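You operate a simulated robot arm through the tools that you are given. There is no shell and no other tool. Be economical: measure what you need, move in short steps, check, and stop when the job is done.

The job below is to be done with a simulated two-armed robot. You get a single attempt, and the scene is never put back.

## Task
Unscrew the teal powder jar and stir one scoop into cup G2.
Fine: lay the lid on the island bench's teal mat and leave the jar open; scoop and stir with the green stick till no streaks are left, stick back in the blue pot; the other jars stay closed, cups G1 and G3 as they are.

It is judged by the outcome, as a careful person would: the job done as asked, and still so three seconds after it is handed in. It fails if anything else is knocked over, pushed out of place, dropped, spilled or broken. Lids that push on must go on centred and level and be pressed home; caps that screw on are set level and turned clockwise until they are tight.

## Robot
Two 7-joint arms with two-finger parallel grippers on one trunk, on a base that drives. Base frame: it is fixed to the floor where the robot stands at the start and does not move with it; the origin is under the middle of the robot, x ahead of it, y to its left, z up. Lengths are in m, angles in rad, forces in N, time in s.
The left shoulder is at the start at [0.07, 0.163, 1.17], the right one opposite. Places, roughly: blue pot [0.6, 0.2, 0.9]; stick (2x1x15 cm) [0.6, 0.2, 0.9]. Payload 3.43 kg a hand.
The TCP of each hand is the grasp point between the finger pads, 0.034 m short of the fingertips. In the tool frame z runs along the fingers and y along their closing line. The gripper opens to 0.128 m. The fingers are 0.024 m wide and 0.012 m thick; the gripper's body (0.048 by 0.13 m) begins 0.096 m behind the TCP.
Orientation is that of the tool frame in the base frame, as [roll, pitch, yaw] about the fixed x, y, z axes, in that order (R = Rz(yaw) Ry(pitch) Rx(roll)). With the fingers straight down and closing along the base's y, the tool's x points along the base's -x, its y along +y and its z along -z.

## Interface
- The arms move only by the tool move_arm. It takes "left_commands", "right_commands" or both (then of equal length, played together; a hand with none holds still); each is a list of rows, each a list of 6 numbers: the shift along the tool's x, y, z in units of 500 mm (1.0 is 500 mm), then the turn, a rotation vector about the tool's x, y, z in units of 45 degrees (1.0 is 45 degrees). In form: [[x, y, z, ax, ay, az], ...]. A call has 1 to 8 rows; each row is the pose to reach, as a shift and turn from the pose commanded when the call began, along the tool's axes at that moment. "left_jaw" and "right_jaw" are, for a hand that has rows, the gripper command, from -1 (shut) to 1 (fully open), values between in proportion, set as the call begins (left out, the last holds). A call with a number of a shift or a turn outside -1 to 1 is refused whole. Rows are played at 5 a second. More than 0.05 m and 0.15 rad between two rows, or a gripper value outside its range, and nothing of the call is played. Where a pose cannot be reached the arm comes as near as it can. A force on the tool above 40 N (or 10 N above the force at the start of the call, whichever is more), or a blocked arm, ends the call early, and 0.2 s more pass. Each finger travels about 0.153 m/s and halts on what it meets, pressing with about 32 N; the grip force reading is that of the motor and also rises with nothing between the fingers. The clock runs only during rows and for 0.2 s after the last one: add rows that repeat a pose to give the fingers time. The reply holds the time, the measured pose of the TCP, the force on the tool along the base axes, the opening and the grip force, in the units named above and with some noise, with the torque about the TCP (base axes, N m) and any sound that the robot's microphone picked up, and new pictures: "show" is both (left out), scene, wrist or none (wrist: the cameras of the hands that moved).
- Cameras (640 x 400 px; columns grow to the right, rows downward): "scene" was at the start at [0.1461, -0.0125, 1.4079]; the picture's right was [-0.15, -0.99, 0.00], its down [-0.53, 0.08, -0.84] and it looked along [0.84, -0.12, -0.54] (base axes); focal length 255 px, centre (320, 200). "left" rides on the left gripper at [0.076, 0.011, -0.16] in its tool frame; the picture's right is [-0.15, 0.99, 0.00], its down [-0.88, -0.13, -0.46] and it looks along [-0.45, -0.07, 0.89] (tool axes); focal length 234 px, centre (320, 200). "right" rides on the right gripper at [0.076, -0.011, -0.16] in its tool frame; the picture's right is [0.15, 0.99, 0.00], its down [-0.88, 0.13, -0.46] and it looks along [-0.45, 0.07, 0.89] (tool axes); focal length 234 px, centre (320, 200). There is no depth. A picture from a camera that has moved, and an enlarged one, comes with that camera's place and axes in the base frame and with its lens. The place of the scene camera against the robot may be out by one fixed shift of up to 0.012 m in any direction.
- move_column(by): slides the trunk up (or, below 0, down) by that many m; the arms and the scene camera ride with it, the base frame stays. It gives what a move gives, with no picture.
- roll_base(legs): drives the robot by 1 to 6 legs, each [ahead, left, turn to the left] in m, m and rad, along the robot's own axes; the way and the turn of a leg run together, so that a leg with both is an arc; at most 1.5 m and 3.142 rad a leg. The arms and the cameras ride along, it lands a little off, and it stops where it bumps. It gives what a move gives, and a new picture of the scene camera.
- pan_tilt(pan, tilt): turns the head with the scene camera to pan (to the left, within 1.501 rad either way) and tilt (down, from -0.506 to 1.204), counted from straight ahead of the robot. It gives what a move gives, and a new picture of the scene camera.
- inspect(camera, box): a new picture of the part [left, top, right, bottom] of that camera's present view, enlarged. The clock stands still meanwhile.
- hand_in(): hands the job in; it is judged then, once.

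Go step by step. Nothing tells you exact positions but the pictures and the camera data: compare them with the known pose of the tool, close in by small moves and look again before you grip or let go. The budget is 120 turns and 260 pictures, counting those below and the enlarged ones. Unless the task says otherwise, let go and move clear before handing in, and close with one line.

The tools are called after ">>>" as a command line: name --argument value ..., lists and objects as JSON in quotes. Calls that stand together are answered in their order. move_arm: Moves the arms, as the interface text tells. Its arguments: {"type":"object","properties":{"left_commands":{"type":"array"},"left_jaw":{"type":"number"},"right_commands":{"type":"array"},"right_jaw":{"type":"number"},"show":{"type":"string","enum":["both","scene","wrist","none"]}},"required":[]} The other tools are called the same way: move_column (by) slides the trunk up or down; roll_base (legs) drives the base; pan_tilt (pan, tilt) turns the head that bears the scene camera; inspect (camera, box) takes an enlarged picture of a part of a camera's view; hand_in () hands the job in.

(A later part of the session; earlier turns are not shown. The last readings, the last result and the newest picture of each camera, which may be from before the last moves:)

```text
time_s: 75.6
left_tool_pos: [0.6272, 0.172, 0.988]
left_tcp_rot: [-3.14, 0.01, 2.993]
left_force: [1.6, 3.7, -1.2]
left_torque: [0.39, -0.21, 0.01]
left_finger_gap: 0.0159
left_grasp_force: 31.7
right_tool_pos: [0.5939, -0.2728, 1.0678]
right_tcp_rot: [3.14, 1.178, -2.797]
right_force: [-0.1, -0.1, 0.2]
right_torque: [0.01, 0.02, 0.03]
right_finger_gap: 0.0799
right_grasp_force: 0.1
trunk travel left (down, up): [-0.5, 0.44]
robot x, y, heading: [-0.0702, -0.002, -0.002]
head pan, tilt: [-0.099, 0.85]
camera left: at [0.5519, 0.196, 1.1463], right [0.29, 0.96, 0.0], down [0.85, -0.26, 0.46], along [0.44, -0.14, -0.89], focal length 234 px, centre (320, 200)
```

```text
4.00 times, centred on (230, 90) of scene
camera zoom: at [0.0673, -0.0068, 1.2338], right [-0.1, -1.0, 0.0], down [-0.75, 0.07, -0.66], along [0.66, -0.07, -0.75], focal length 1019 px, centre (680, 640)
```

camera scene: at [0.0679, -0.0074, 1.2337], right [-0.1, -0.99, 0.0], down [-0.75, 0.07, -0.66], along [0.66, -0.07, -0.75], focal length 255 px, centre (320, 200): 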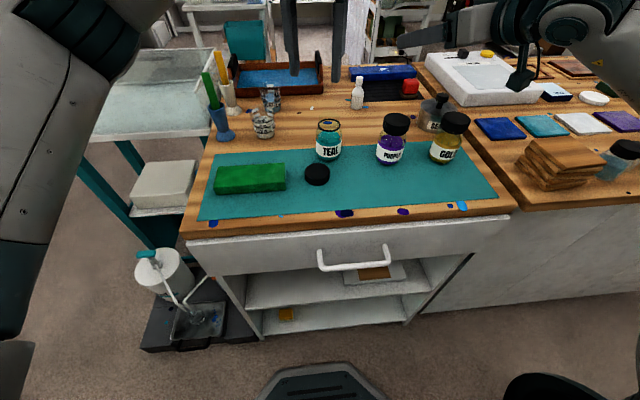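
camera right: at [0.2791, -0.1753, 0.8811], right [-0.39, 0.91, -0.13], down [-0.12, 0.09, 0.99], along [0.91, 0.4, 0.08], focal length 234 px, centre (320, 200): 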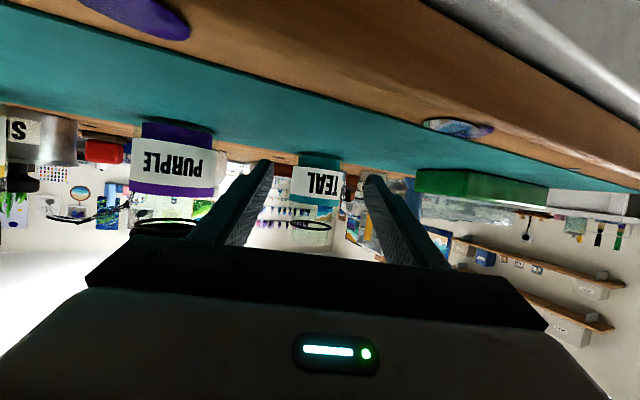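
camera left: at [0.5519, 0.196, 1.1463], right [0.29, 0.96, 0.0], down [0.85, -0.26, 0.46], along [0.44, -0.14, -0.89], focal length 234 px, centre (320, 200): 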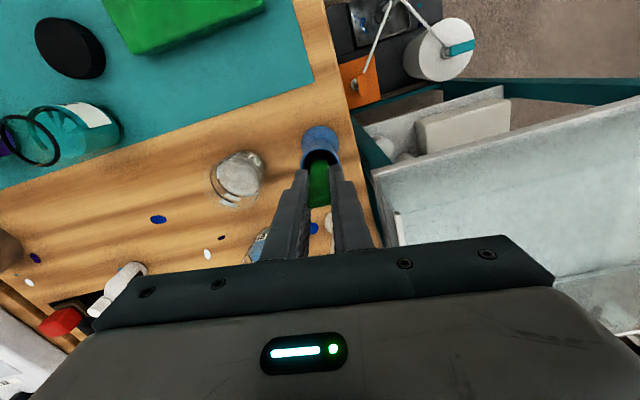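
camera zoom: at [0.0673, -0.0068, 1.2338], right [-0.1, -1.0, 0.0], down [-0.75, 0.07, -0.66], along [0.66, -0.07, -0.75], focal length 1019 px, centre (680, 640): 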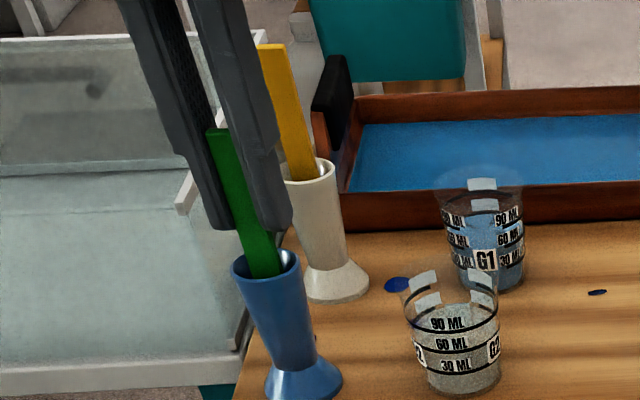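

Gripped at 16 mm. I'll lift 3 cm and check that the pot stays.

>>> move_arm --left_commands '[[0, 0, -0.02, 0, 0, 0], [0, 0, -0.04, 0, 0, 0], [0, 0, -0.06, 0, 0, 0], [0, 0, -0.06, 0, 0, 0]]' --show "none"

>>> inspect --camera "scene" --box '[180, 40, 280, 140]'

```text
time_s: 76.6
left_tool_pos: [0.6266, 0.1719, 1.017]
left_tcp_rot: [-3.14, 0.007, 2.989]
left_force: [0.7, 0.6, -1.1]
left_torque: [0.0, 0.0, 0.01]
left_finger_gap: 0.0159
left_grasp_force: 31.7
right_tool_pos: [0.5937, -0.2723, 1.0667]
right_tcp_rot: [3.138, 1.177, -2.796]
right_force: [0.4, -0.2, -0.7]
right_torque: [0.02, -0.01, 0.03]
right_finger_gap: 0.0799
right_grasp_force: 0.0
trunk travel left (down, up): [-0.5, 0.44]
robot x, y, heading: [-0.0704, -0.0004, 0.002]
head pan, tilt: [-0.099, 0.85]
```

```text
4.00 times, centred on (230, 90) of scene
camera zoom: at [0.0672, -0.0073, 1.2338], right [-0.1, -0.99, 0.0], down [-0.75, 0.07, -0.66], along [0.66, -0.07, -0.75], focal length 1019 px, centre (680, 640)
```

zoom: 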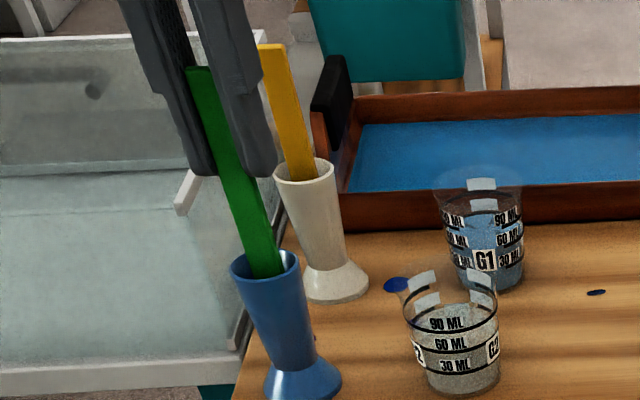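

The pot stayed put. I'll lift fully clear and look at the whole stick.

>>> move_arm --left_commands '[[0, 0, -0.04, 0, 0, 0], [0, 0, -0.09, 0, 0, 0], [0, 0, -0.14, 0, 0, 0], [0, 0, -0.19, 0, 0, 0], [0, 0, -0.22, 0, 0, 0], [0, 0, -0.22, 0, 0, 0]]' --show "both"

>>> inspect --camera "scene" --box '[160, 0, 320, 120]'

>>> inspect --camera "left" --box '[220, 60, 420, 220]'

```text
time_s: 78.0
left_tool_pos: [0.6268, 0.1735, 1.1285]
left_tcp_rot: [-3.14, 0.008, 2.991]
left_force: [-0.4, 0.7, 0.3]
left_torque: [-0.02, 0.0, -0.02]
left_finger_gap: 0.016
left_grasp_force: 32.1
right_tool_pos: [0.5943, -0.2735, 1.0668]
right_tcp_rot: [3.139, 1.179, -2.796]
right_force: [0.7, -0.6, 0.2]
right_torque: [-0.03, 0.02, -0.01]
right_finger_gap: 0.0799
right_grasp_force: 0.1
trunk travel left (down, up): [-0.5, 0.44]
robot x, y, heading: [-0.0685, 0.0011, 0.001]
head pan, tilt: [-0.099, 0.85]
camera scene: at [0.0672, -0.0072, 1.2338], right [-0.1, -1.0, 0.0], down [-0.75, 0.07, -0.66], along [0.66, -0.07, -0.75], focal length 255 px, centre (320, 200)
camera left: at [0.5513, 0.1958, 1.2867], right [0.29, 0.96, 0.0], down [0.85, -0.26, 0.46], along [0.44, -0.14, -0.89], focal length 234 px, centre (320, 200)
```

scene: 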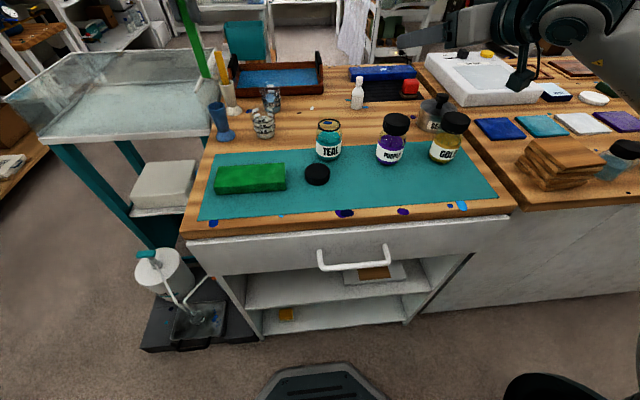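
left: 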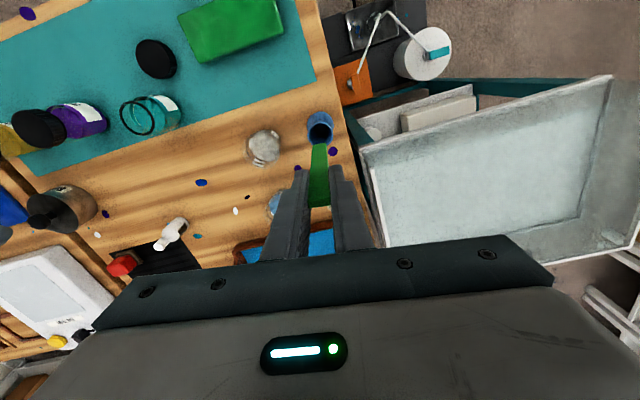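

```text
3.33 times, centred on (240, 60) of scene
camera zoom: at [0.0672, -0.0072, 1.2338], right [-0.1, -1.0, 0.0], down [-0.75, 0.07, -0.66], along [0.66, -0.07, -0.75], focal length 850 px, centre (587, 667)
```

zoom: 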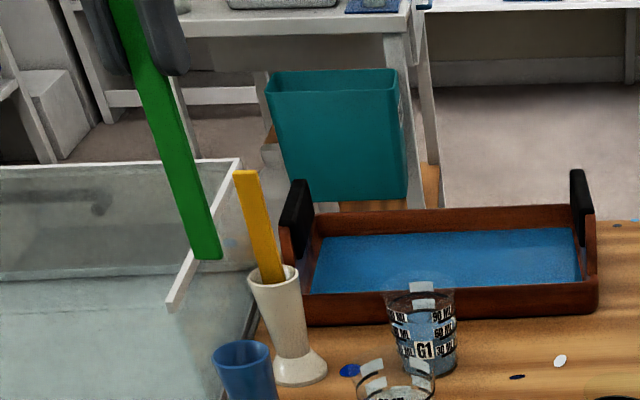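

```text
2.50 times, centred on (320, 140) of left
camera zoom: at [0.5513, 0.1958, 1.2867], right [0.29, 0.96, 0.0], down [0.85, -0.26, 0.46], along [0.44, -0.14, -0.89], focal length 585 px, centre (320, 350)
```

zoom: 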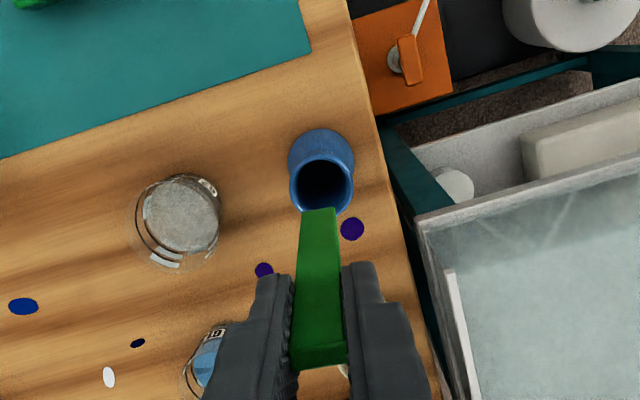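

The stick hangs nearly vertical with its tip about 0.131 m below the TCP and 7 mm toward the robot. Moving above the open jar.

>>> move_arm --left_commands '[[0.016, -0.075, 0, 0, 0, 0], [0.032, -0.15, 0, 0, 0, 0], [0.048, -0.225, 0, 0, 0, 0], [0.065, -0.3, 0, 0, 0, 0], [0.08, -0.375, 0, 0, 0, 0], [0.097, -0.45, 0, 0, 0, 0], [0.114, -0.516, 0, 0, 0, 0], [0.114, -0.516, 0.03, 0, 0, 0]]' --show "both"

>>> inspect --camera "scene" --box '[260, 50, 400, 170]'

>>> inspect --camera "left" --box '[220, 60, 420, 220]'

```text
time_s: 79.8
left_tool_pos: [0.5333, -0.0735, 1.11]
left_tcp_rot: [-3.139, 0.008, 2.992]
left_force: [0.2, 0.6, -0.4]
left_torque: [-0.02, 0.01, -0.04]
left_finger_gap: 0.0158
left_grasp_force: 31.8
right_tool_pos: [0.5952, -0.2723, 1.0679]
right_tcp_rot: [3.139, 1.177, -2.794]
right_force: [-0.5, 0.6, 0.9]
right_torque: [-0.01, 0.02, -0.02]
right_finger_gap: 0.0801
right_grasp_force: 0.2
trunk travel left (down, up): [-0.5, 0.44]
robot x, y, heading: [-0.0702, -0.0008, 0.005]
head pan, tilt: [-0.099, 0.85]
camera scene: at [0.068, -0.0064, 1.2337], right [-0.1, -1.0, 0.0], down [-0.75, 0.07, -0.66], along [0.66, -0.07, -0.75], focal length 255 px, centre (320, 200)
camera left: at [0.4578, -0.0496, 1.2707], right [0.29, 0.96, 0.0], down [0.85, -0.26, 0.46], along [0.44, -0.14, -0.89], focal length 234 px, centre (320, 200)
```

scene: 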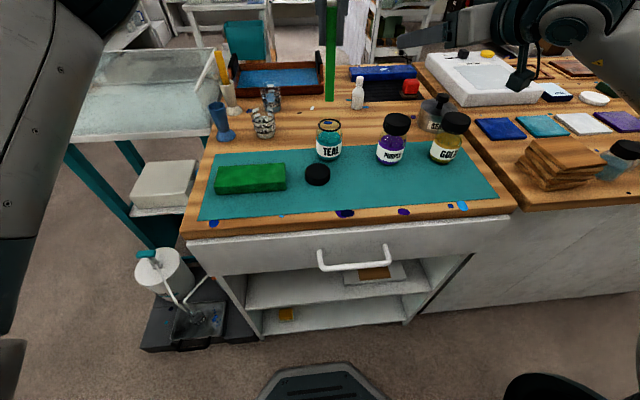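
left: 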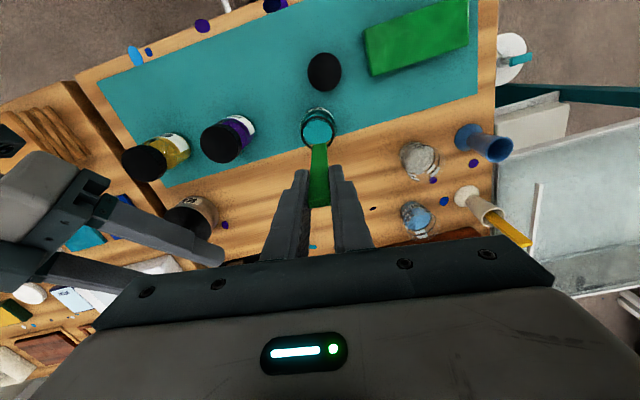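

```text
3.33 times, centred on (330, 110) of scene
camera zoom: at [0.068, -0.0064, 1.2337], right [-0.1, -1.0, 0.0], down [-0.75, 0.07, -0.66], along [0.66, -0.07, -0.75], focal length 850 px, centre (287, 500)
```

zoom: 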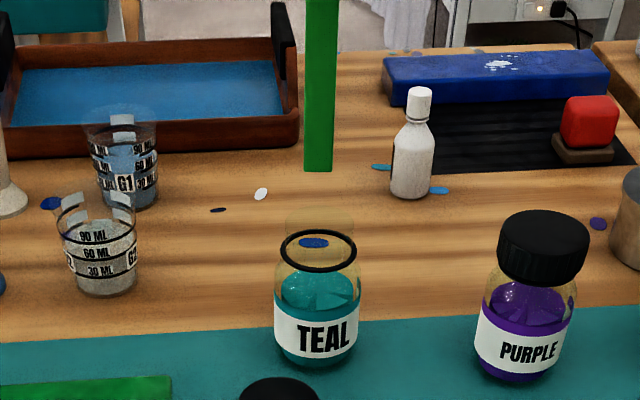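

```text
2.50 times, centred on (320, 140) of left
camera zoom: at [0.4578, -0.0496, 1.2707], right [0.29, 0.96, 0.0], down [0.85, -0.26, 0.46], along [0.44, -0.14, -0.89], focal length 585 px, centre (320, 350)
```

zoom: 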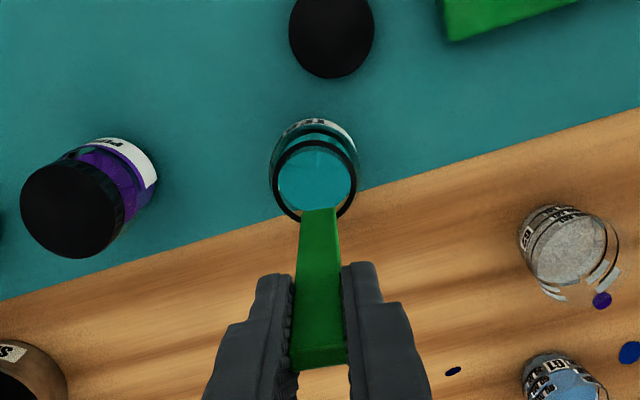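

The tip is about 6 mm too far forward relative to the jar neck. I'll correct and lower to just above the rim to verify.

>>> move_arm --left_commands '[[0.012, -0.006, 0, 0, 0, 0], [0.012, -0.006, 0.02, 0, 0, 0], [0.012, -0.006, 0.04, 0, 0, 0], [0.012, -0.006, 0.04, 0, 0, 0]]' --show "none"

>>> inspect --camera "scene" --box '[290, 80, 370, 170]'

>>> inspect --camera "left" --box '[260, 80, 380, 200]'

```text
time_s: 80.8
left_tool_pos: [0.5249, -0.0756, 1.0927]
left_tcp_rot: [-3.141, 0.01, 2.993]
left_force: [-0.1, 0.1, -0.8]
left_torque: [0.0, 0.0, -0.01]
left_finger_gap: 0.0159
left_grasp_force: 32.1
right_tool_pos: [0.5941, -0.2733, 1.0672]
right_tcp_rot: [3.138, 1.179, -2.797]
right_force: [-0.1, -0.4, 0.1]
right_torque: [0.01, 0.01, 0.0]
right_finger_gap: 0.0801
right_grasp_force: 0.1
trunk travel left (down, up): [-0.5, 0.44]
robot x, y, heading: [-0.0667, 0.0034, -0.0]
head pan, tilt: [-0.099, 0.85]
```

```text
4.44 times, centred on (330, 125) of scene
camera zoom: at [0.0669, -0.0074, 1.2338], right [-0.1, -0.99, 0.0], down [-0.75, 0.07, -0.66], along [0.66, -0.07, -0.75], focal length 1133 px, centre (276, 533)
```

zoom: 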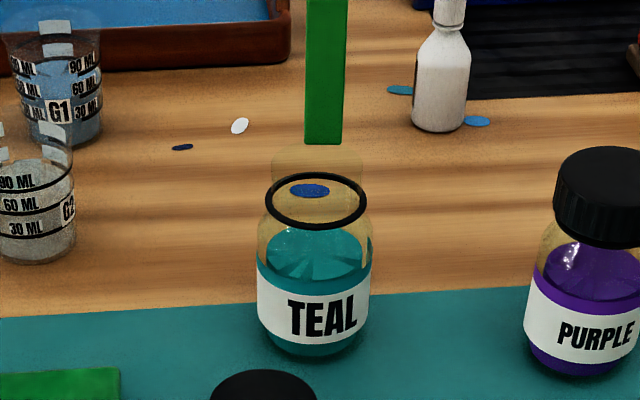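

```text
3.33 times, centred on (320, 140) of left
camera zoom: at [0.4497, -0.053, 1.2516], right [0.29, 0.96, 0.0], down [0.85, -0.26, 0.46], along [0.44, -0.14, -0.89], focal length 781 px, centre (320, 400)
```

zoom: 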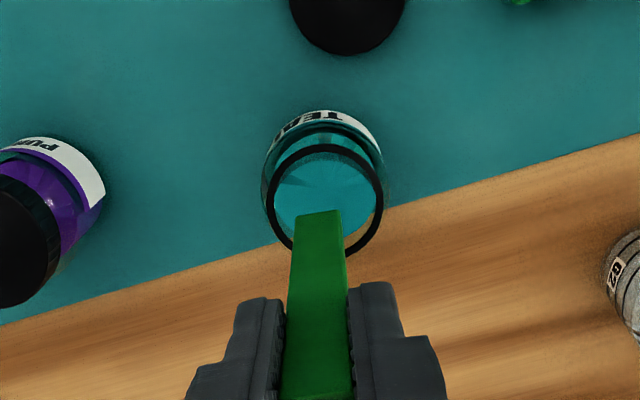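

It's lined up over the neck. I'll dip slowly into the powder (tip to about z 0.88).

>>> move_arm --left_commands '[[-0.002, 0.004, 0.02, 0, 0, 0], [-0.002, 0.004, 0.04, 0, 0, 0], [-0.002, 0.004, 0.06, 0, 0, 0], [-0.002, 0.004, 0.08, 0, 0, 0], [-0.002, 0.004, 0.1, 0, 0, 0], [-0.002, 0.004, 0.1, 0, 0, 0]]' --show "none"

>>> inspect --camera "scene" --box '[290, 80, 370, 170]'

>>> inspect --camera "left" --box '[260, 80, 380, 200]'

```text
time_s: 82.2
left_tool_pos: [0.5269, -0.0744, 1.0428]
left_tcp_rot: [-3.14, 0.008, 2.991]
left_force: [0.0, 0.3, 1.0]
left_torque: [-0.02, 0.01, 0.01]
left_finger_gap: 0.016
left_grasp_force: 32.5
right_tool_pos: [0.5933, -0.2731, 1.0682]
right_tcp_rot: [3.14, 1.177, -2.797]
right_force: [0.0, 0.4, -0.8]
right_torque: [-0.02, -0.01, -0.01]
right_finger_gap: 0.08
right_grasp_force: 0.1
trunk travel left (down, up): [-0.5, 0.44]
robot x, y, heading: [-0.0705, 0.0003, -0.0]
head pan, tilt: [-0.099, 0.85]
```

```text
4.44 times, centred on (330, 125) of scene
camera zoom: at [0.0668, -0.0074, 1.2338], right [-0.1, -0.99, 0.0], down [-0.75, 0.07, -0.66], along [0.66, -0.07, -0.75], focal length 1133 px, centre (276, 533)
```

zoom: 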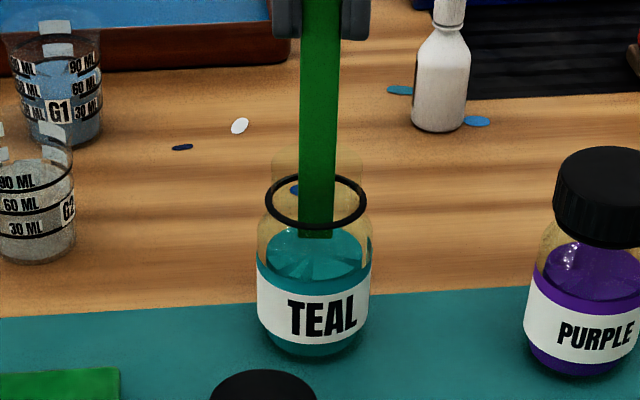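

```text
3.33 times, centred on (320, 140) of left
camera zoom: at [0.451, -0.0511, 1.2018], right [0.29, 0.96, 0.0], down [0.85, -0.26, 0.46], along [0.44, -0.14, -0.89], focal length 781 px, centre (320, 400)
```

zoom: 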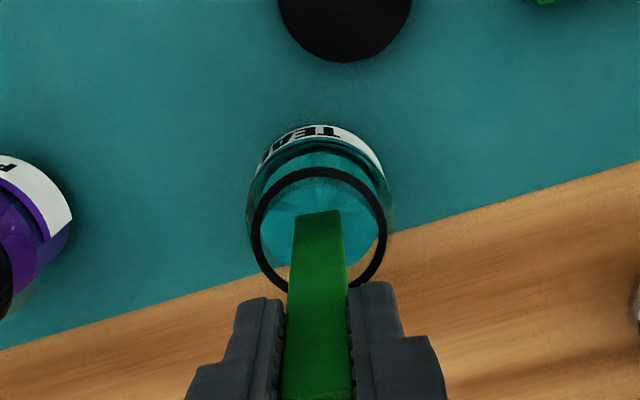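

The tip is inside the neck with no contact. I'll dip 3.5 cm further into the powder.

>>> move_arm --left_commands '[[0, 0, 0.018, 0, 0, 0], [0, 0, 0.036, 0, 0, 0], [0, 0, 0.054, 0, 0, 0], [0, 0, 0.07, 0, 0, 0], [0, 0, 0.07, 0, 0, 0]]' --show "none"

>>> inspect --camera "scene" --box '[290, 80, 370, 170]'

```text
time_s: 83.4
left_tool_pos: [0.5269, -0.0747, 1.007]
left_tcp_rot: [-3.139, 0.009, 2.992]
left_force: [-1.0, -0.3, 0.6]
left_torque: [0.02, -0.01, 0.0]
left_finger_gap: 0.0159
left_grasp_force: 31.8
right_tool_pos: [0.5942, -0.2725, 1.068]
right_tcp_rot: [3.139, 1.179, -2.796]
right_force: [-0.4, 0.0, -0.1]
right_torque: [0.0, -0.01, -0.02]
right_finger_gap: 0.0797
right_grasp_force: 0.1
trunk travel left (down, up): [-0.5, 0.44]
robot x, y, heading: [-0.0651, 0.0014, 0.004]
head pan, tilt: [-0.099, 0.85]
```

```text
4.44 times, centred on (330, 125) of scene
camera zoom: at [0.0669, -0.0074, 1.2338], right [-0.1, -0.99, 0.0], down [-0.75, 0.07, -0.66], along [0.66, -0.07, -0.75], focal length 1133 px, centre (276, 533)
```

zoom: 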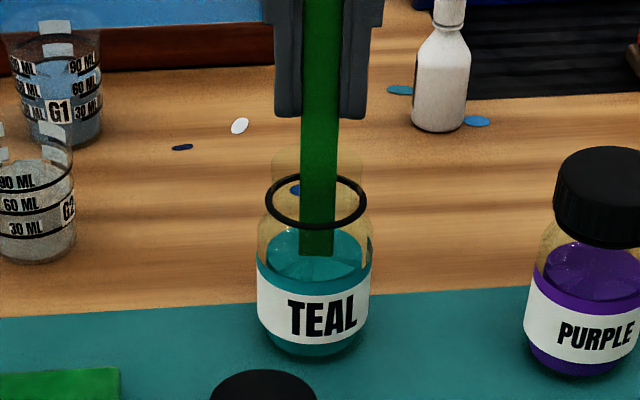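

The tip is buried in the powder. I'll lift straight out and check what it carries.

>>> move_arm --left_commands '[[0, 0, -0.04, 0, 0, 0], [0, 0, -0.08, 0, 0, 0], [0, 0, -0.12, 0, 0, 0], [0, 0, -0.16, 0, 0, 0], [0, 0, -0.2, 0, 0, 0], [0, 0, -0.2, 0, 0, 0]]' --show "none"

>>> inspect --camera "scene" --box '[290, 60, 370, 170]'

>>> inspect --camera "left" --box '[240, 60, 440, 220]'

```text
time_s: 84.8
left_tool_pos: [0.525, -0.0729, 1.1067]
left_tcp_rot: [-3.14, 0.009, 2.992]
left_force: [0.3, -0.3, 0.3]
left_torque: [0.0, 0.02, 0.01]
left_finger_gap: 0.0159
left_grasp_force: 31.1
right_tool_pos: [0.5946, -0.2725, 1.0673]
right_tcp_rot: [3.137, 1.179, -2.798]
right_force: [0.2, 0.4, 0.0]
right_torque: [0.04, 0.01, 0.0]
right_finger_gap: 0.0801
right_grasp_force: 0.0
trunk travel left (down, up): [-0.5, 0.44]
robot x, y, heading: [-0.0655, -0.0024, -0.003]
head pan, tilt: [-0.099, 0.85]
```

```text
3.64 times, centred on (330, 115) of scene
camera zoom: at [0.0674, -0.0073, 1.2337], right [-0.1, -0.99, 0.0], down [-0.75, 0.07, -0.66], along [0.66, -0.07, -0.75], focal length 927 px, centre (284, 509)
```

zoom: 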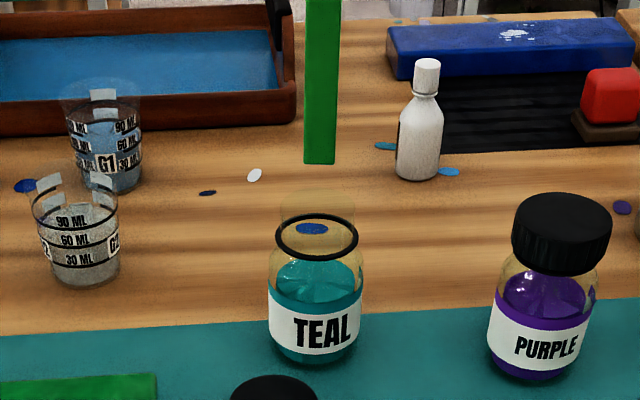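

```text
2.50 times, centred on (340, 140) of left
camera zoom: at [0.451, -0.0509, 1.2667], right [0.29, 0.96, 0.0], down [0.85, -0.26, 0.46], along [0.44, -0.14, -0.89], focal length 585 px, centre (270, 350)
```

zoom: 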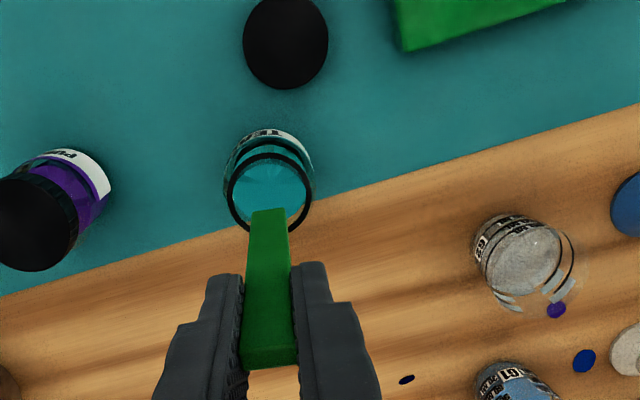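

I can't see obvious powder on the stick, so I'll zoom in on the tip.

>>> inspect --camera "left" --box '[300, 120, 350, 160]'

>>> inspect --camera "scene" --box '[315, 85, 350, 145]'

```text
10.00 times, centred on (325, 140) of left
camera zoom: at [0.451, -0.0509, 1.2667], right [0.29, 0.96, 0.0], down [0.85, -0.26, 0.46], along [0.44, -0.14, -0.89], focal length 2342 px, centre (270, 800)
```

zoom: 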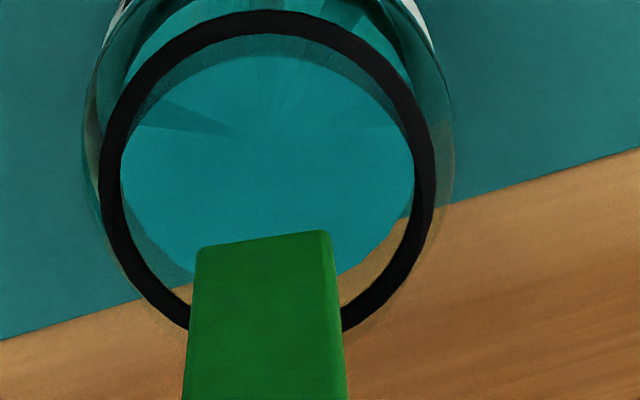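

```text
6.67 times, centred on (332, 115) of scene
camera zoom: at [0.0674, -0.0073, 1.2337], right [-0.1, -0.99, 0.0], down [-0.75, 0.07, -0.66], along [0.66, -0.07, -0.75], focal length 1699 px, centre (237, 767)
```

zoom: 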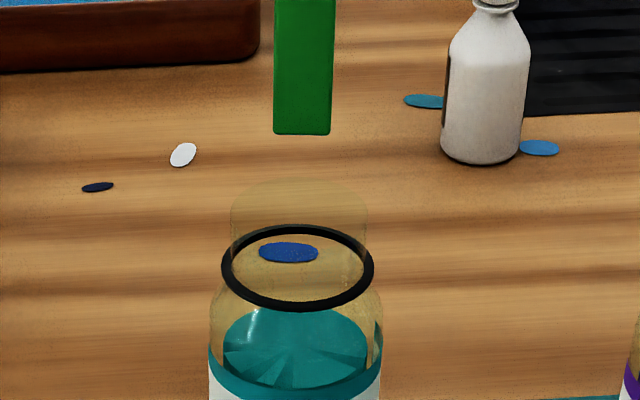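

No powder is carried with a plain vertical dip. I'll dip again a bit deeper and dig: rock the stick about 15° with the flat face up, then lift it while tilted. First the dip.

>>> move_arm --left_commands '[[-0.003, -0.003, 0.04, 0, 0, 0], [-0.003, -0.003, 0.08, 0, 0, 0], [-0.003, -0.003, 0.12, 0, 0, 0], [-0.003, -0.003, 0.15, 0, 0, 0], [-0.003, -0.003, 0.18, 0, 0, 0], [-0.003, -0.003, 0.2, 0, 0, 0], [-0.003, -0.003, 0.214, 0, 0, 0], [-0.003, -0.003, 0.214, 0, 0, 0]]' --show "none"

>>> inspect --camera "scene" --box '[290, 60, 370, 170]'

```text
time_s: 86.6
left_tool_pos: [0.5276, -0.0756, 0.9997]
left_tcp_rot: [-3.141, 0.009, 2.99]
left_force: [0.4, 0.8, 0.0]
left_torque: [0.01, 0.02, 0.0]
left_finger_gap: 0.0159
left_grasp_force: 32.1
right_tool_pos: [0.5943, -0.2729, 1.0674]
right_tcp_rot: [3.139, 1.178, -2.795]
right_force: [-0.3, -0.4, 0.4]
right_torque: [-0.01, 0.0, 0.0]
right_finger_gap: 0.0798
right_grasp_force: 0.1
trunk travel left (down, up): [-0.5, 0.44]
robot x, y, heading: [-0.0674, 0.0006, -0.001]
head pan, tilt: [-0.099, 0.85]
```

```text
3.64 times, centred on (330, 115) of scene
camera zoom: at [0.0669, -0.0074, 1.2338], right [-0.1, -0.99, 0.0], down [-0.75, 0.07, -0.66], along [0.66, -0.07, -0.75], focal length 927 px, centre (284, 509)
```

zoom: 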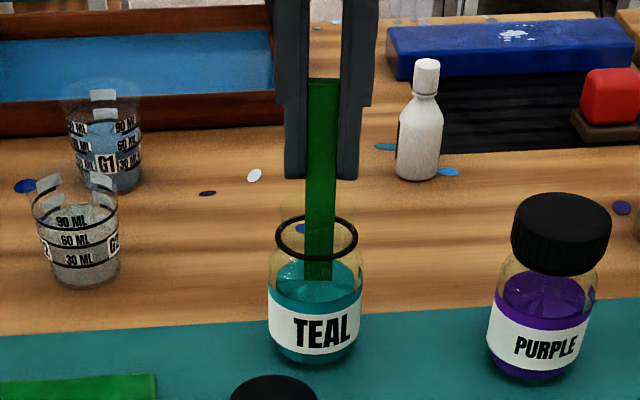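

Buried. Now I'll rock the stick about the neck.

>>> move_arm --left_commands '[[0.0096, 0, 0.001, 0, -0.083, 0], [0.019, 0, 0.0025, 0, -0.167, 0], [0.0288, 0, 0.004, 0, -0.25, 0], [0.0384, 0, 0.005, 0, -0.333, 0], [0.0384, 0, 0.005, 0, -0.333, 0]]' --show "none"

>>> inspect --camera "scene" --box '[290, 60, 370, 170]'

```text
time_s: 87.8
left_tool_pos: [0.5108, -0.0744, 0.9981]
left_tcp_rot: [-3.139, 0.27, 2.99]
left_force: [-0.4, -0.4, -0.5]
left_torque: [0.01, 0.06, 0.01]
left_finger_gap: 0.0156
left_grasp_force: 32.3
right_tool_pos: [0.5928, -0.2729, 1.0665]
right_tcp_rot: [3.138, 1.18, -2.797]
right_force: [0.6, 0.1, 0.1]
right_torque: [0.01, -0.02, -0.01]
right_finger_gap: 0.0799
right_grasp_force: 0.1
trunk travel left (down, up): [-0.5, 0.44]
robot x, y, heading: [-0.0694, 0.0018, -0.001]
head pan, tilt: [-0.099, 0.85]
```

```text
3.64 times, centred on (330, 115) of scene
camera zoom: at [0.0671, -0.0075, 1.2338], right [-0.1, -0.99, 0.0], down [-0.75, 0.07, -0.66], along [0.66, -0.07, -0.75], focal length 927 px, centre (284, 509)
```

zoom: 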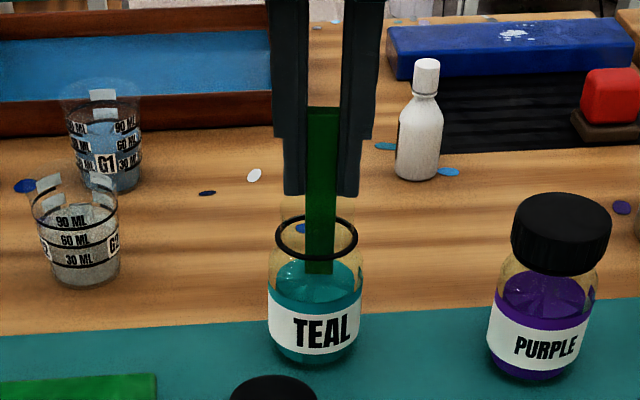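

I'll lift out slowly with the tilt kept.

>>> move_arm --left_commands '[[0.004, 0, -0.02, 0, 0, 0], [0.0, 0, -0.045, 0, 0, 0], [-0.004, 0, -0.075, 0, 0, 0], [-0.013, 0, -0.11, 0, 0, 0], [-0.022, 0, -0.145, 0, 0, 0], [-0.033, 0, -0.18, 0, 0, 0], [-0.045, 0, -0.22, 0, 0, 0], [-0.045, 0, -0.22, 0, 0, 0]]' --show "none"

>>> inspect --camera "scene" --box '[290, 60, 370, 170]'

>>> inspect --camera "left" --box '[270, 80, 390, 200]'

```text
time_s: 89.6
left_tool_pos: [0.5023, -0.0726, 1.1104]
left_tcp_rot: [-3.138, 0.269, 2.992]
left_force: [0.0, -0.6, 0.6]
left_torque: [0.01, 0.0, 0.0]
left_finger_gap: 0.0161
left_grasp_force: 31.7
right_tool_pos: [0.5941, -0.273, 1.0673]
right_tcp_rot: [3.137, 1.178, -2.797]
right_force: [0.4, -0.8, 0.5]
right_torque: [-0.03, -0.01, 0.01]
right_finger_gap: 0.08
right_grasp_force: 0.0
trunk travel left (down, up): [-0.5, 0.44]
robot x, y, heading: [-0.0674, -0.0026, -0.007]
head pan, tilt: [-0.099, 0.85]
```

```text
3.64 times, centred on (330, 115) of scene
camera zoom: at [0.0674, -0.0073, 1.2337], right [-0.1, -0.99, 0.0], down [-0.75, 0.07, -0.66], along [0.66, -0.07, -0.75], focal length 927 px, centre (284, 509)
```

zoom: 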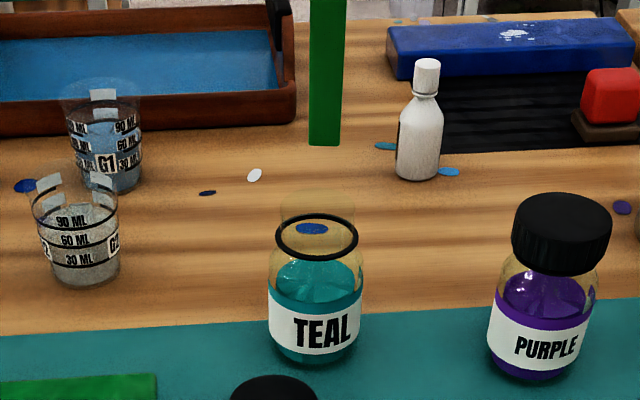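

```text
3.33 times, centred on (330, 140) of left
camera zoom: at [0.3886, -0.0437, 1.2437], right [0.29, 0.96, 0.04], down [0.7, -0.24, 0.67], along [0.65, -0.17, -0.74], focal length 781 px, centre (287, 400)
```

zoom: 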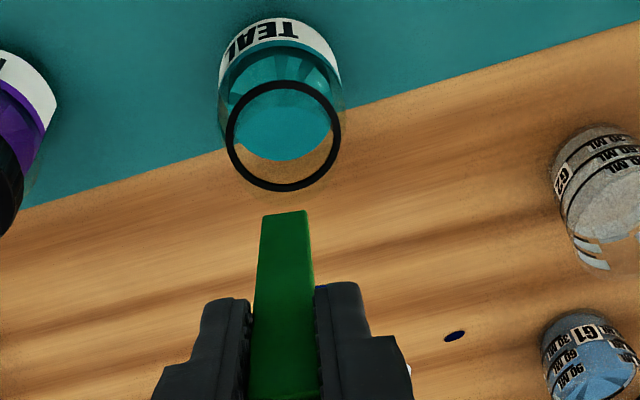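

From here I can't see the stick's far, upward-facing side, where powder would lie. I'll carry it level, still tilted, to above cup G2 and look again.

>>> move_arm --left_commands '[[-0.02, 0.045, 0.0, 0, 0, 0], [-0.04, 0.09, 0.003, 0, 0, 0], [-0.06, 0.14, 0.006, 0, 0, 0], [-0.08, 0.19, 0.009, 0, 0, 0], [-0.1, 0.24, 0.012, 0, 0, 0], [-0.115, 0.285, 0.016, 0, 0, 0], [-0.129, 0.323, 0.019, 0, 0, 0], [-0.129, 0.323, 0.019, 0, 0, 0]]' --show "none"

>>> inspect --camera "scene" --box '[210, 40, 330, 150]'

>>> inspect --camera "left" --box '[260, 80, 380, 200]'

```text
time_s: 91.4
left_tool_pos: [0.5892, 0.0771, 1.1187]
left_tcp_rot: [-3.141, 0.272, 2.99]
left_force: [-0.2, -0.8, -0.2]
left_torque: [-0.03, -0.02, 0.01]
left_finger_gap: 0.0157
left_grasp_force: 33.0
right_tool_pos: [0.5939, -0.2736, 1.0674]
right_tcp_rot: [3.137, 1.178, -2.799]
right_force: [-0.9, -0.5, 0.2]
right_torque: [0.03, 0.02, 0.03]
right_finger_gap: 0.08
right_grasp_force: 0.0
trunk travel left (down, up): [-0.5, 0.44]
robot x, y, heading: [-0.0652, -0.0009, 0.002]
head pan, tilt: [-0.099, 0.85]
```

```text
3.64 times, centred on (270, 95) of scene
camera zoom: at [0.0669, -0.0077, 1.2338], right [-0.1, -0.99, 0.0], down [-0.75, 0.07, -0.66], along [0.66, -0.07, -0.75], focal length 927 px, centre (502, 582)
```

zoom: 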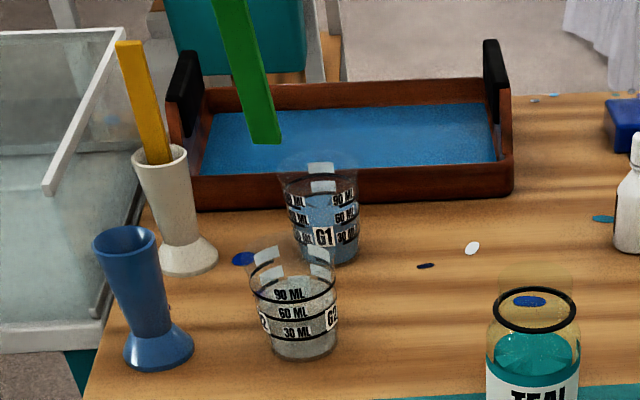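

```text
3.33 times, centred on (320, 140) of left
camera zoom: at [0.4767, 0.1064, 1.2515], right [0.29, 0.96, 0.04], down [0.7, -0.24, 0.67], along [0.65, -0.17, -0.74], focal length 781 px, centre (320, 400)
```

zoom: 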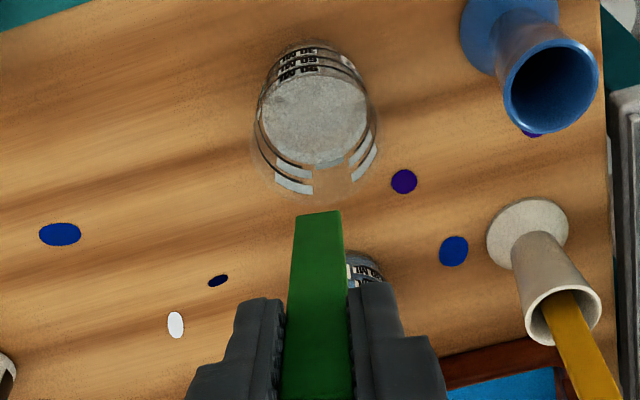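

The tip is over the cup's centre. I'll lower it, tilted, until the tip is inside the cup near the liquid.

>>> move_arm --left_commands '[[0.007, 0, 0.033, 0, 0, 0], [0.014, 0, 0.066, 0, 0, 0], [0.021, 0, 0.098, 0, 0, 0], [0.03, 0, 0.131, 0, 0, 0], [0.039, 0, 0.164, 0, 0, 0], [0.039, 0, 0.164, 0, 0, 0]]' --show "none"

>>> inspect --camera "scene" --box '[210, 60, 310, 150]'

>>> inspect --camera "left" --box '[260, 80, 380, 200]'

```text
time_s: 92.8
left_tool_pos: [0.5917, 0.0787, 1.0327]
left_tcp_rot: [-3.14, 0.271, 2.992]
left_force: [-0.6, 0.3, -0.9]
left_torque: [-0.02, 0.02, -0.01]
left_finger_gap: 0.0159
left_grasp_force: 32.3
right_tool_pos: [0.5941, -0.2728, 1.0681]
right_tcp_rot: [3.138, 1.177, -2.797]
right_force: [-0.7, 0.1, -0.1]
right_torque: [0.0, -0.04, -0.01]
right_finger_gap: 0.0797
right_grasp_force: 0.1
trunk travel left (down, up): [-0.5, 0.44]
robot x, y, heading: [-0.067, -0.0001, 0.001]
head pan, tilt: [-0.099, 0.85]
```

```text
4.44 times, centred on (260, 105) of scene
camera zoom: at [0.0667, -0.0074, 1.2339], right [-0.1, -0.99, 0.0], down [-0.75, 0.07, -0.66], along [0.66, -0.07, -0.75], focal length 1133 px, centre (587, 622)
```

zoom: 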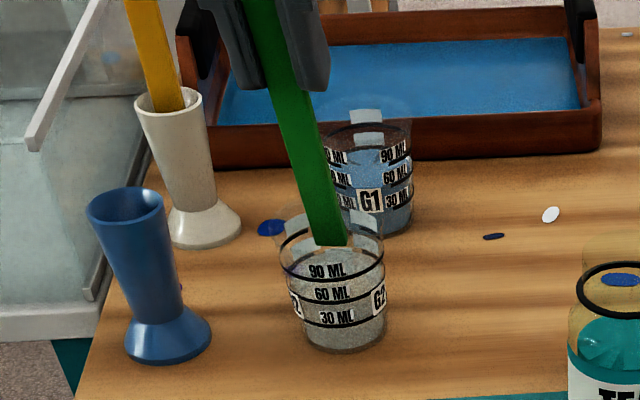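

```text
3.33 times, centred on (320, 140) of left
camera zoom: at [0.4788, 0.1059, 1.167], right [0.29, 0.96, 0.04], down [0.7, -0.24, 0.67], along [0.65, -0.17, -0.74], focal length 781 px, centre (320, 400)
```

zoom: 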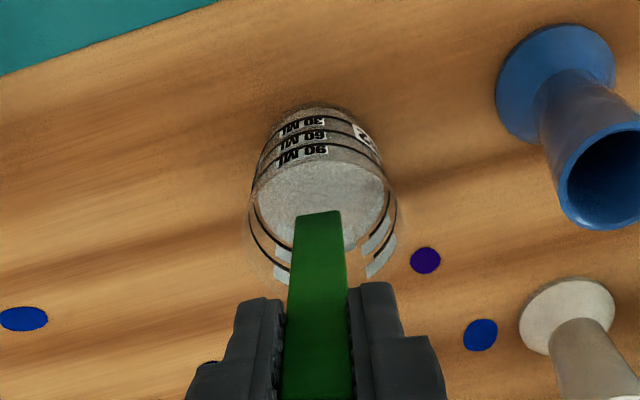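

The tip is inside the cup. I'll straighten the stick while lowering it into the liquid.

>>> move_arm --left_commands '[[-0.0126, 0, 0.02, 0, 0.086, 0], [-0.0252, 0, 0.04, 0, 0.172, 0], [-0.0378, 0, 0.06, 0, 0.259, 0], [-0.0504, 0, 0.08, 0, 0.345, 0], [-0.0504, 0, 0.08, 0, 0.345, 0]]' --show "none"

>>> inspect --camera "scene" --box '[210, 60, 310, 150]'

>>> inspect --camera "left" --box '[260, 80, 380, 200]'

```text
time_s: 94.0
left_tool_pos: [0.6263, 0.0712, 1.001]
left_tcp_rot: [-3.141, -0.001, 2.99]
left_force: [0.0, 0.4, -1.2]
left_torque: [-0.02, 0.0, 0.02]
left_finger_gap: 0.0158
left_grasp_force: 32.4
right_tool_pos: [0.5936, -0.2724, 1.0678]
right_tcp_rot: [3.141, 1.178, -2.795]
right_force: [0.0, -0.2, -0.3]
right_torque: [0.03, 0.0, 0.0]
right_finger_gap: 0.0803
right_grasp_force: 0.0
trunk travel left (down, up): [-0.5, 0.44]
robot x, y, heading: [-0.069, -0.0014, 0.0]
head pan, tilt: [-0.099, 0.85]
```

```text
4.44 times, centred on (260, 105) of scene
camera zoom: at [0.0667, -0.0071, 1.2339], right [-0.1, -1.0, 0.0], down [-0.75, 0.07, -0.66], along [0.66, -0.07, -0.75], focal length 1133 px, centre (587, 622)
```

zoom: 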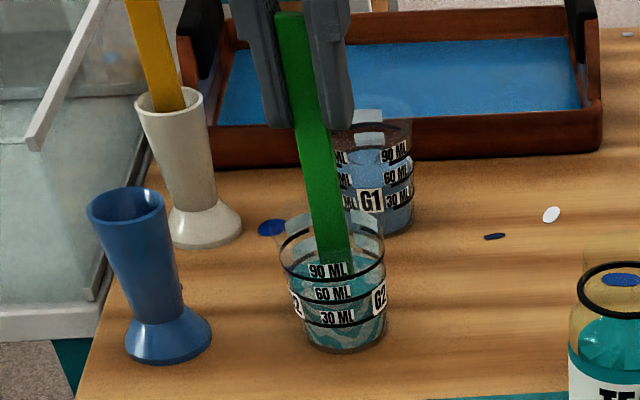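

```text
3.33 times, centred on (320, 140) of left
camera zoom: at [0.5536, 0.0949, 1.1621], right [0.29, 0.96, 0.0], down [0.85, -0.26, 0.45], along [0.43, -0.14, -0.89], focal length 781 px, centre (320, 400)
```

zoom: 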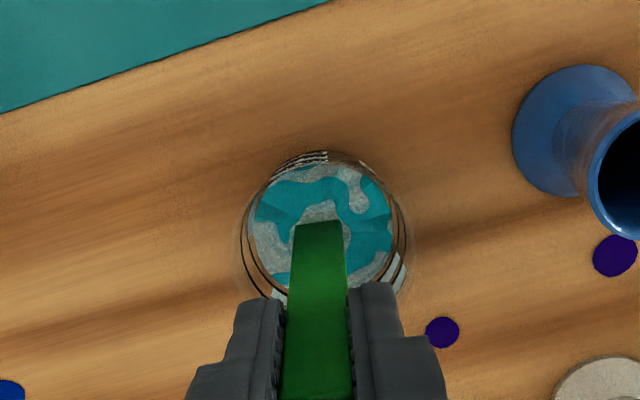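

The powder went in: teal streaks show in G2. Now I'll stir in small 9 mm circles, clear of the walls.

>>> move_arm --left_commands '[[0.018, 0, 0.006, 0, 0, 0], [0.011, 0.014, 0.006, 0, 0, 0], [-0.004, 0.0175, 0.006, 0, 0, 0], [-0.016, 0.008, 0.006, 0, 0, 0], [-0.016, -0.008, 0.006, 0, 0, 0], [-0.004, -0.0175, 0.006, 0, 0, 0], [0.011, -0.014, 0.006, 0, 0, 0], [0, 0, 0.006, 0, 0, 0]]' --show "none"

>>> move_arm --left_commands '[[0.018, 0, 0, 0, 0, 0], [0.011, 0.014, 0, 0, 0, 0], [-0.004, 0.0175, 0, 0, 0, 0], [-0.016, 0.008, 0, 0, 0, 0], [-0.016, -0.008, 0, 0, 0, 0], [-0.004, -0.0175, 0, 0, 0, 0], [0.011, -0.014, 0, 0, 0, 0], [0, 0, 0, 0, 0, 0]]' --show "none"

>>> inspect --camera "left" --box '[260, 80, 380, 200]'

```text
time_s: 95.8
left_tool_pos: [0.6275, 0.0719, 0.9983]
left_tcp_rot: [-3.14, -0.001, 2.993]
left_force: [-0.5, 0.2, -0.4]
left_torque: [-0.01, 0.0, 0.02]
left_finger_gap: 0.016
left_grasp_force: 32.0
right_tool_pos: [0.5947, -0.2723, 1.0674]
right_tcp_rot: [3.14, 1.177, -2.798]
right_force: [0.3, 0.3, 0.1]
right_torque: [-0.02, -0.02, -0.01]
right_finger_gap: 0.0801
right_grasp_force: 0.0
trunk travel left (down, up): [-0.5, 0.44]
robot x, y, heading: [-0.0686, 0.0018, -0.001]
head pan, tilt: [-0.099, 0.85]
```

```text
time_s: 97.6
left_tool_pos: [0.6273, 0.0733, 0.9976]
left_tcp_rot: [-3.139, -0.001, 2.99]
left_force: [0.9, 0.9, 0.1]
left_torque: [0.03, 0.02, -0.02]
left_finger_gap: 0.0159
left_grasp_force: 31.3
right_tool_pos: [0.5935, -0.2723, 1.0679]
right_tcp_rot: [3.137, 1.178, -2.797]
right_force: [0.3, 0.5, 0.0]
right_torque: [-0.05, 0.04, 0.0]
right_finger_gap: 0.0797
right_grasp_force: 0.1
trunk travel left (down, up): [-0.5, 0.44]
robot x, y, heading: [-0.0685, -0.0013, 0.002]
head pan, tilt: [-0.099, 0.85]
```

```text
3.33 times, centred on (320, 140) of left
camera zoom: at [0.5542, 0.0952, 1.1579], right [0.29, 0.96, 0.0], down [0.85, -0.26, 0.45], along [0.43, -0.13, -0.89], focal length 781 px, centre (320, 400)
```

zoom: 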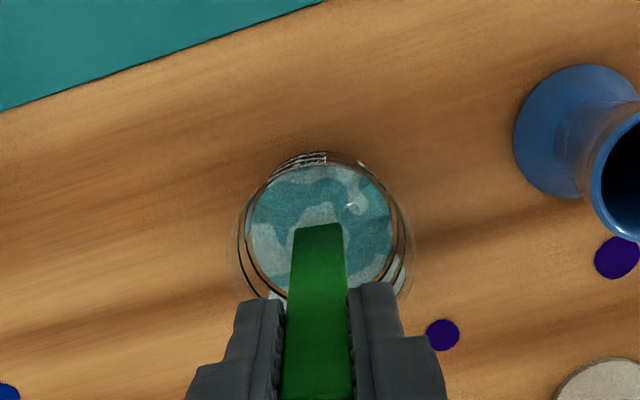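

Streaks are fading, no contact forces. Continuing to stir.

>>> move_arm --left_commands '[[0.018, 0, 0, 0, 0, 0], [0.011, 0.014, 0, 0, 0, 0], [-0.004, 0.0175, 0, 0, 0, 0], [-0.016, 0.008, 0, 0, 0, 0], [-0.016, -0.008, 0, 0, 0, 0], [-0.004, -0.0175, 0, 0, 0, 0], [0.011, -0.014, 0, 0, 0, 0], [0, 0, 0, 0, 0, 0]]' --show "none"

>>> move_arm --left_commands '[[0.018, 0, 0, 0, 0, 0], [0.011, 0.014, 0, 0, 0, 0], [-0.004, 0.0175, 0, 0, 0, 0], [-0.016, 0.008, 0, 0, 0, 0], [-0.016, -0.008, 0, 0, 0, 0], [-0.004, -0.0175, 0, 0, 0, 0], [0.011, -0.014, 0, 0, 0, 0], [0, 0, 0, 0, 0, 0]]' --show "none"

>>> move_arm --left_commands '[[0.018, 0, 0, 0, 0, 0], [0.011, 0.014, 0, 0, 0, 0], [-0.004, 0.0175, 0, 0, 0, 0], [-0.016, 0.008, 0, 0, 0, 0], [-0.016, -0.008, 0, 0, 0, 0], [-0.004, -0.0175, 0, 0, 0, 0], [0.011, -0.014, 0, 0, 0, 0], [0, 0, 0, 0, 0, 0]]' --show "none"

>>> inspect --camera "left" --box '[260, 80, 380, 200]'

>>> inspect --camera "scene" --box '[210, 60, 310, 150]'

```text
time_s: 99.4
left_tool_pos: [0.6287, 0.0719, 0.9977]
left_tcp_rot: [-3.138, -0.002, 2.99]
left_force: [1.1, 0.4, 0.0]
left_torque: [0.0, 0.01, 0.01]
left_finger_gap: 0.0159
left_grasp_force: 32.2
right_tool_pos: [0.5948, -0.2734, 1.0674]
right_tcp_rot: [3.138, 1.178, -2.797]
right_force: [-1.0, 0.8, 1.0]
right_torque: [0.0, 0.03, 0.04]
right_finger_gap: 0.08
right_grasp_force: 0.2
trunk travel left (down, up): [-0.5, 0.44]
robot x, y, heading: [-0.066, -0.0022, -0.003]
head pan, tilt: [-0.099, 0.85]
```

```text
time_s: 101.2
left_tool_pos: [0.6277, 0.072, 0.9976]
left_tcp_rot: [-3.141, -0.001, 2.992]
left_force: [-0.7, -0.6, 0.2]
left_torque: [0.03, 0.01, -0.01]
left_finger_gap: 0.016
left_grasp_force: 31.9
right_tool_pos: [0.593, -0.2727, 1.0679]
right_tcp_rot: [3.139, 1.178, -2.798]
right_force: [-0.3, 0.2, -0.4]
right_torque: [0.0, 0.0, -0.04]
right_finger_gap: 0.0797
right_grasp_force: 0.1
trunk travel left (down, up): [-0.5, 0.44]
robot x, y, heading: [-0.0683, 0.0036, -0.005]
head pan, tilt: [-0.099, 0.85]
```

```text
time_s: 103.0
left_tool_pos: [0.6273, 0.0715, 0.9971]
left_tcp_rot: [-3.139, 0.0, 2.992]
left_force: [-0.2, 0.6, -0.5]
left_torque: [0.01, 0.01, -0.02]
left_finger_gap: 0.0159
left_grasp_force: 31.3
right_tool_pos: [0.5938, -0.2731, 1.0677]
right_tcp_rot: [3.136, 1.178, -2.797]
right_force: [0.2, 0.6, -0.4]
right_torque: [-0.05, -0.01, -0.01]
right_finger_gap: 0.0797
right_grasp_force: 0.0
trunk travel left (down, up): [-0.5, 0.44]
robot x, y, heading: [-0.0659, -0.0009, -0.002]
head pan, tilt: [-0.099, 0.85]
```

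```text
3.33 times, centred on (320, 140) of left
camera zoom: at [0.5539, 0.095, 1.1578], right [0.29, 0.96, 0.0], down [0.85, -0.26, 0.45], along [0.43, -0.13, -0.89], focal length 781 px, centre (320, 400)
```

zoom: 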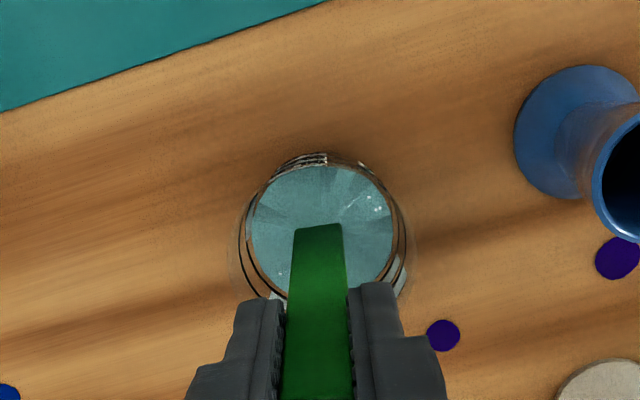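

```text
4.44 times, centred on (260, 105) of scene
camera zoom: at [0.0673, -0.0074, 1.2338], right [-0.1, -0.99, 0.0], down [-0.75, 0.07, -0.66], along [0.66, -0.07, -0.75], focal length 1133 px, centre (587, 622)
```

zoom: 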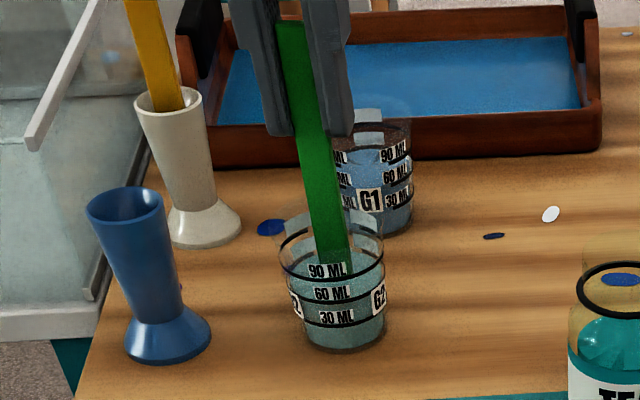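

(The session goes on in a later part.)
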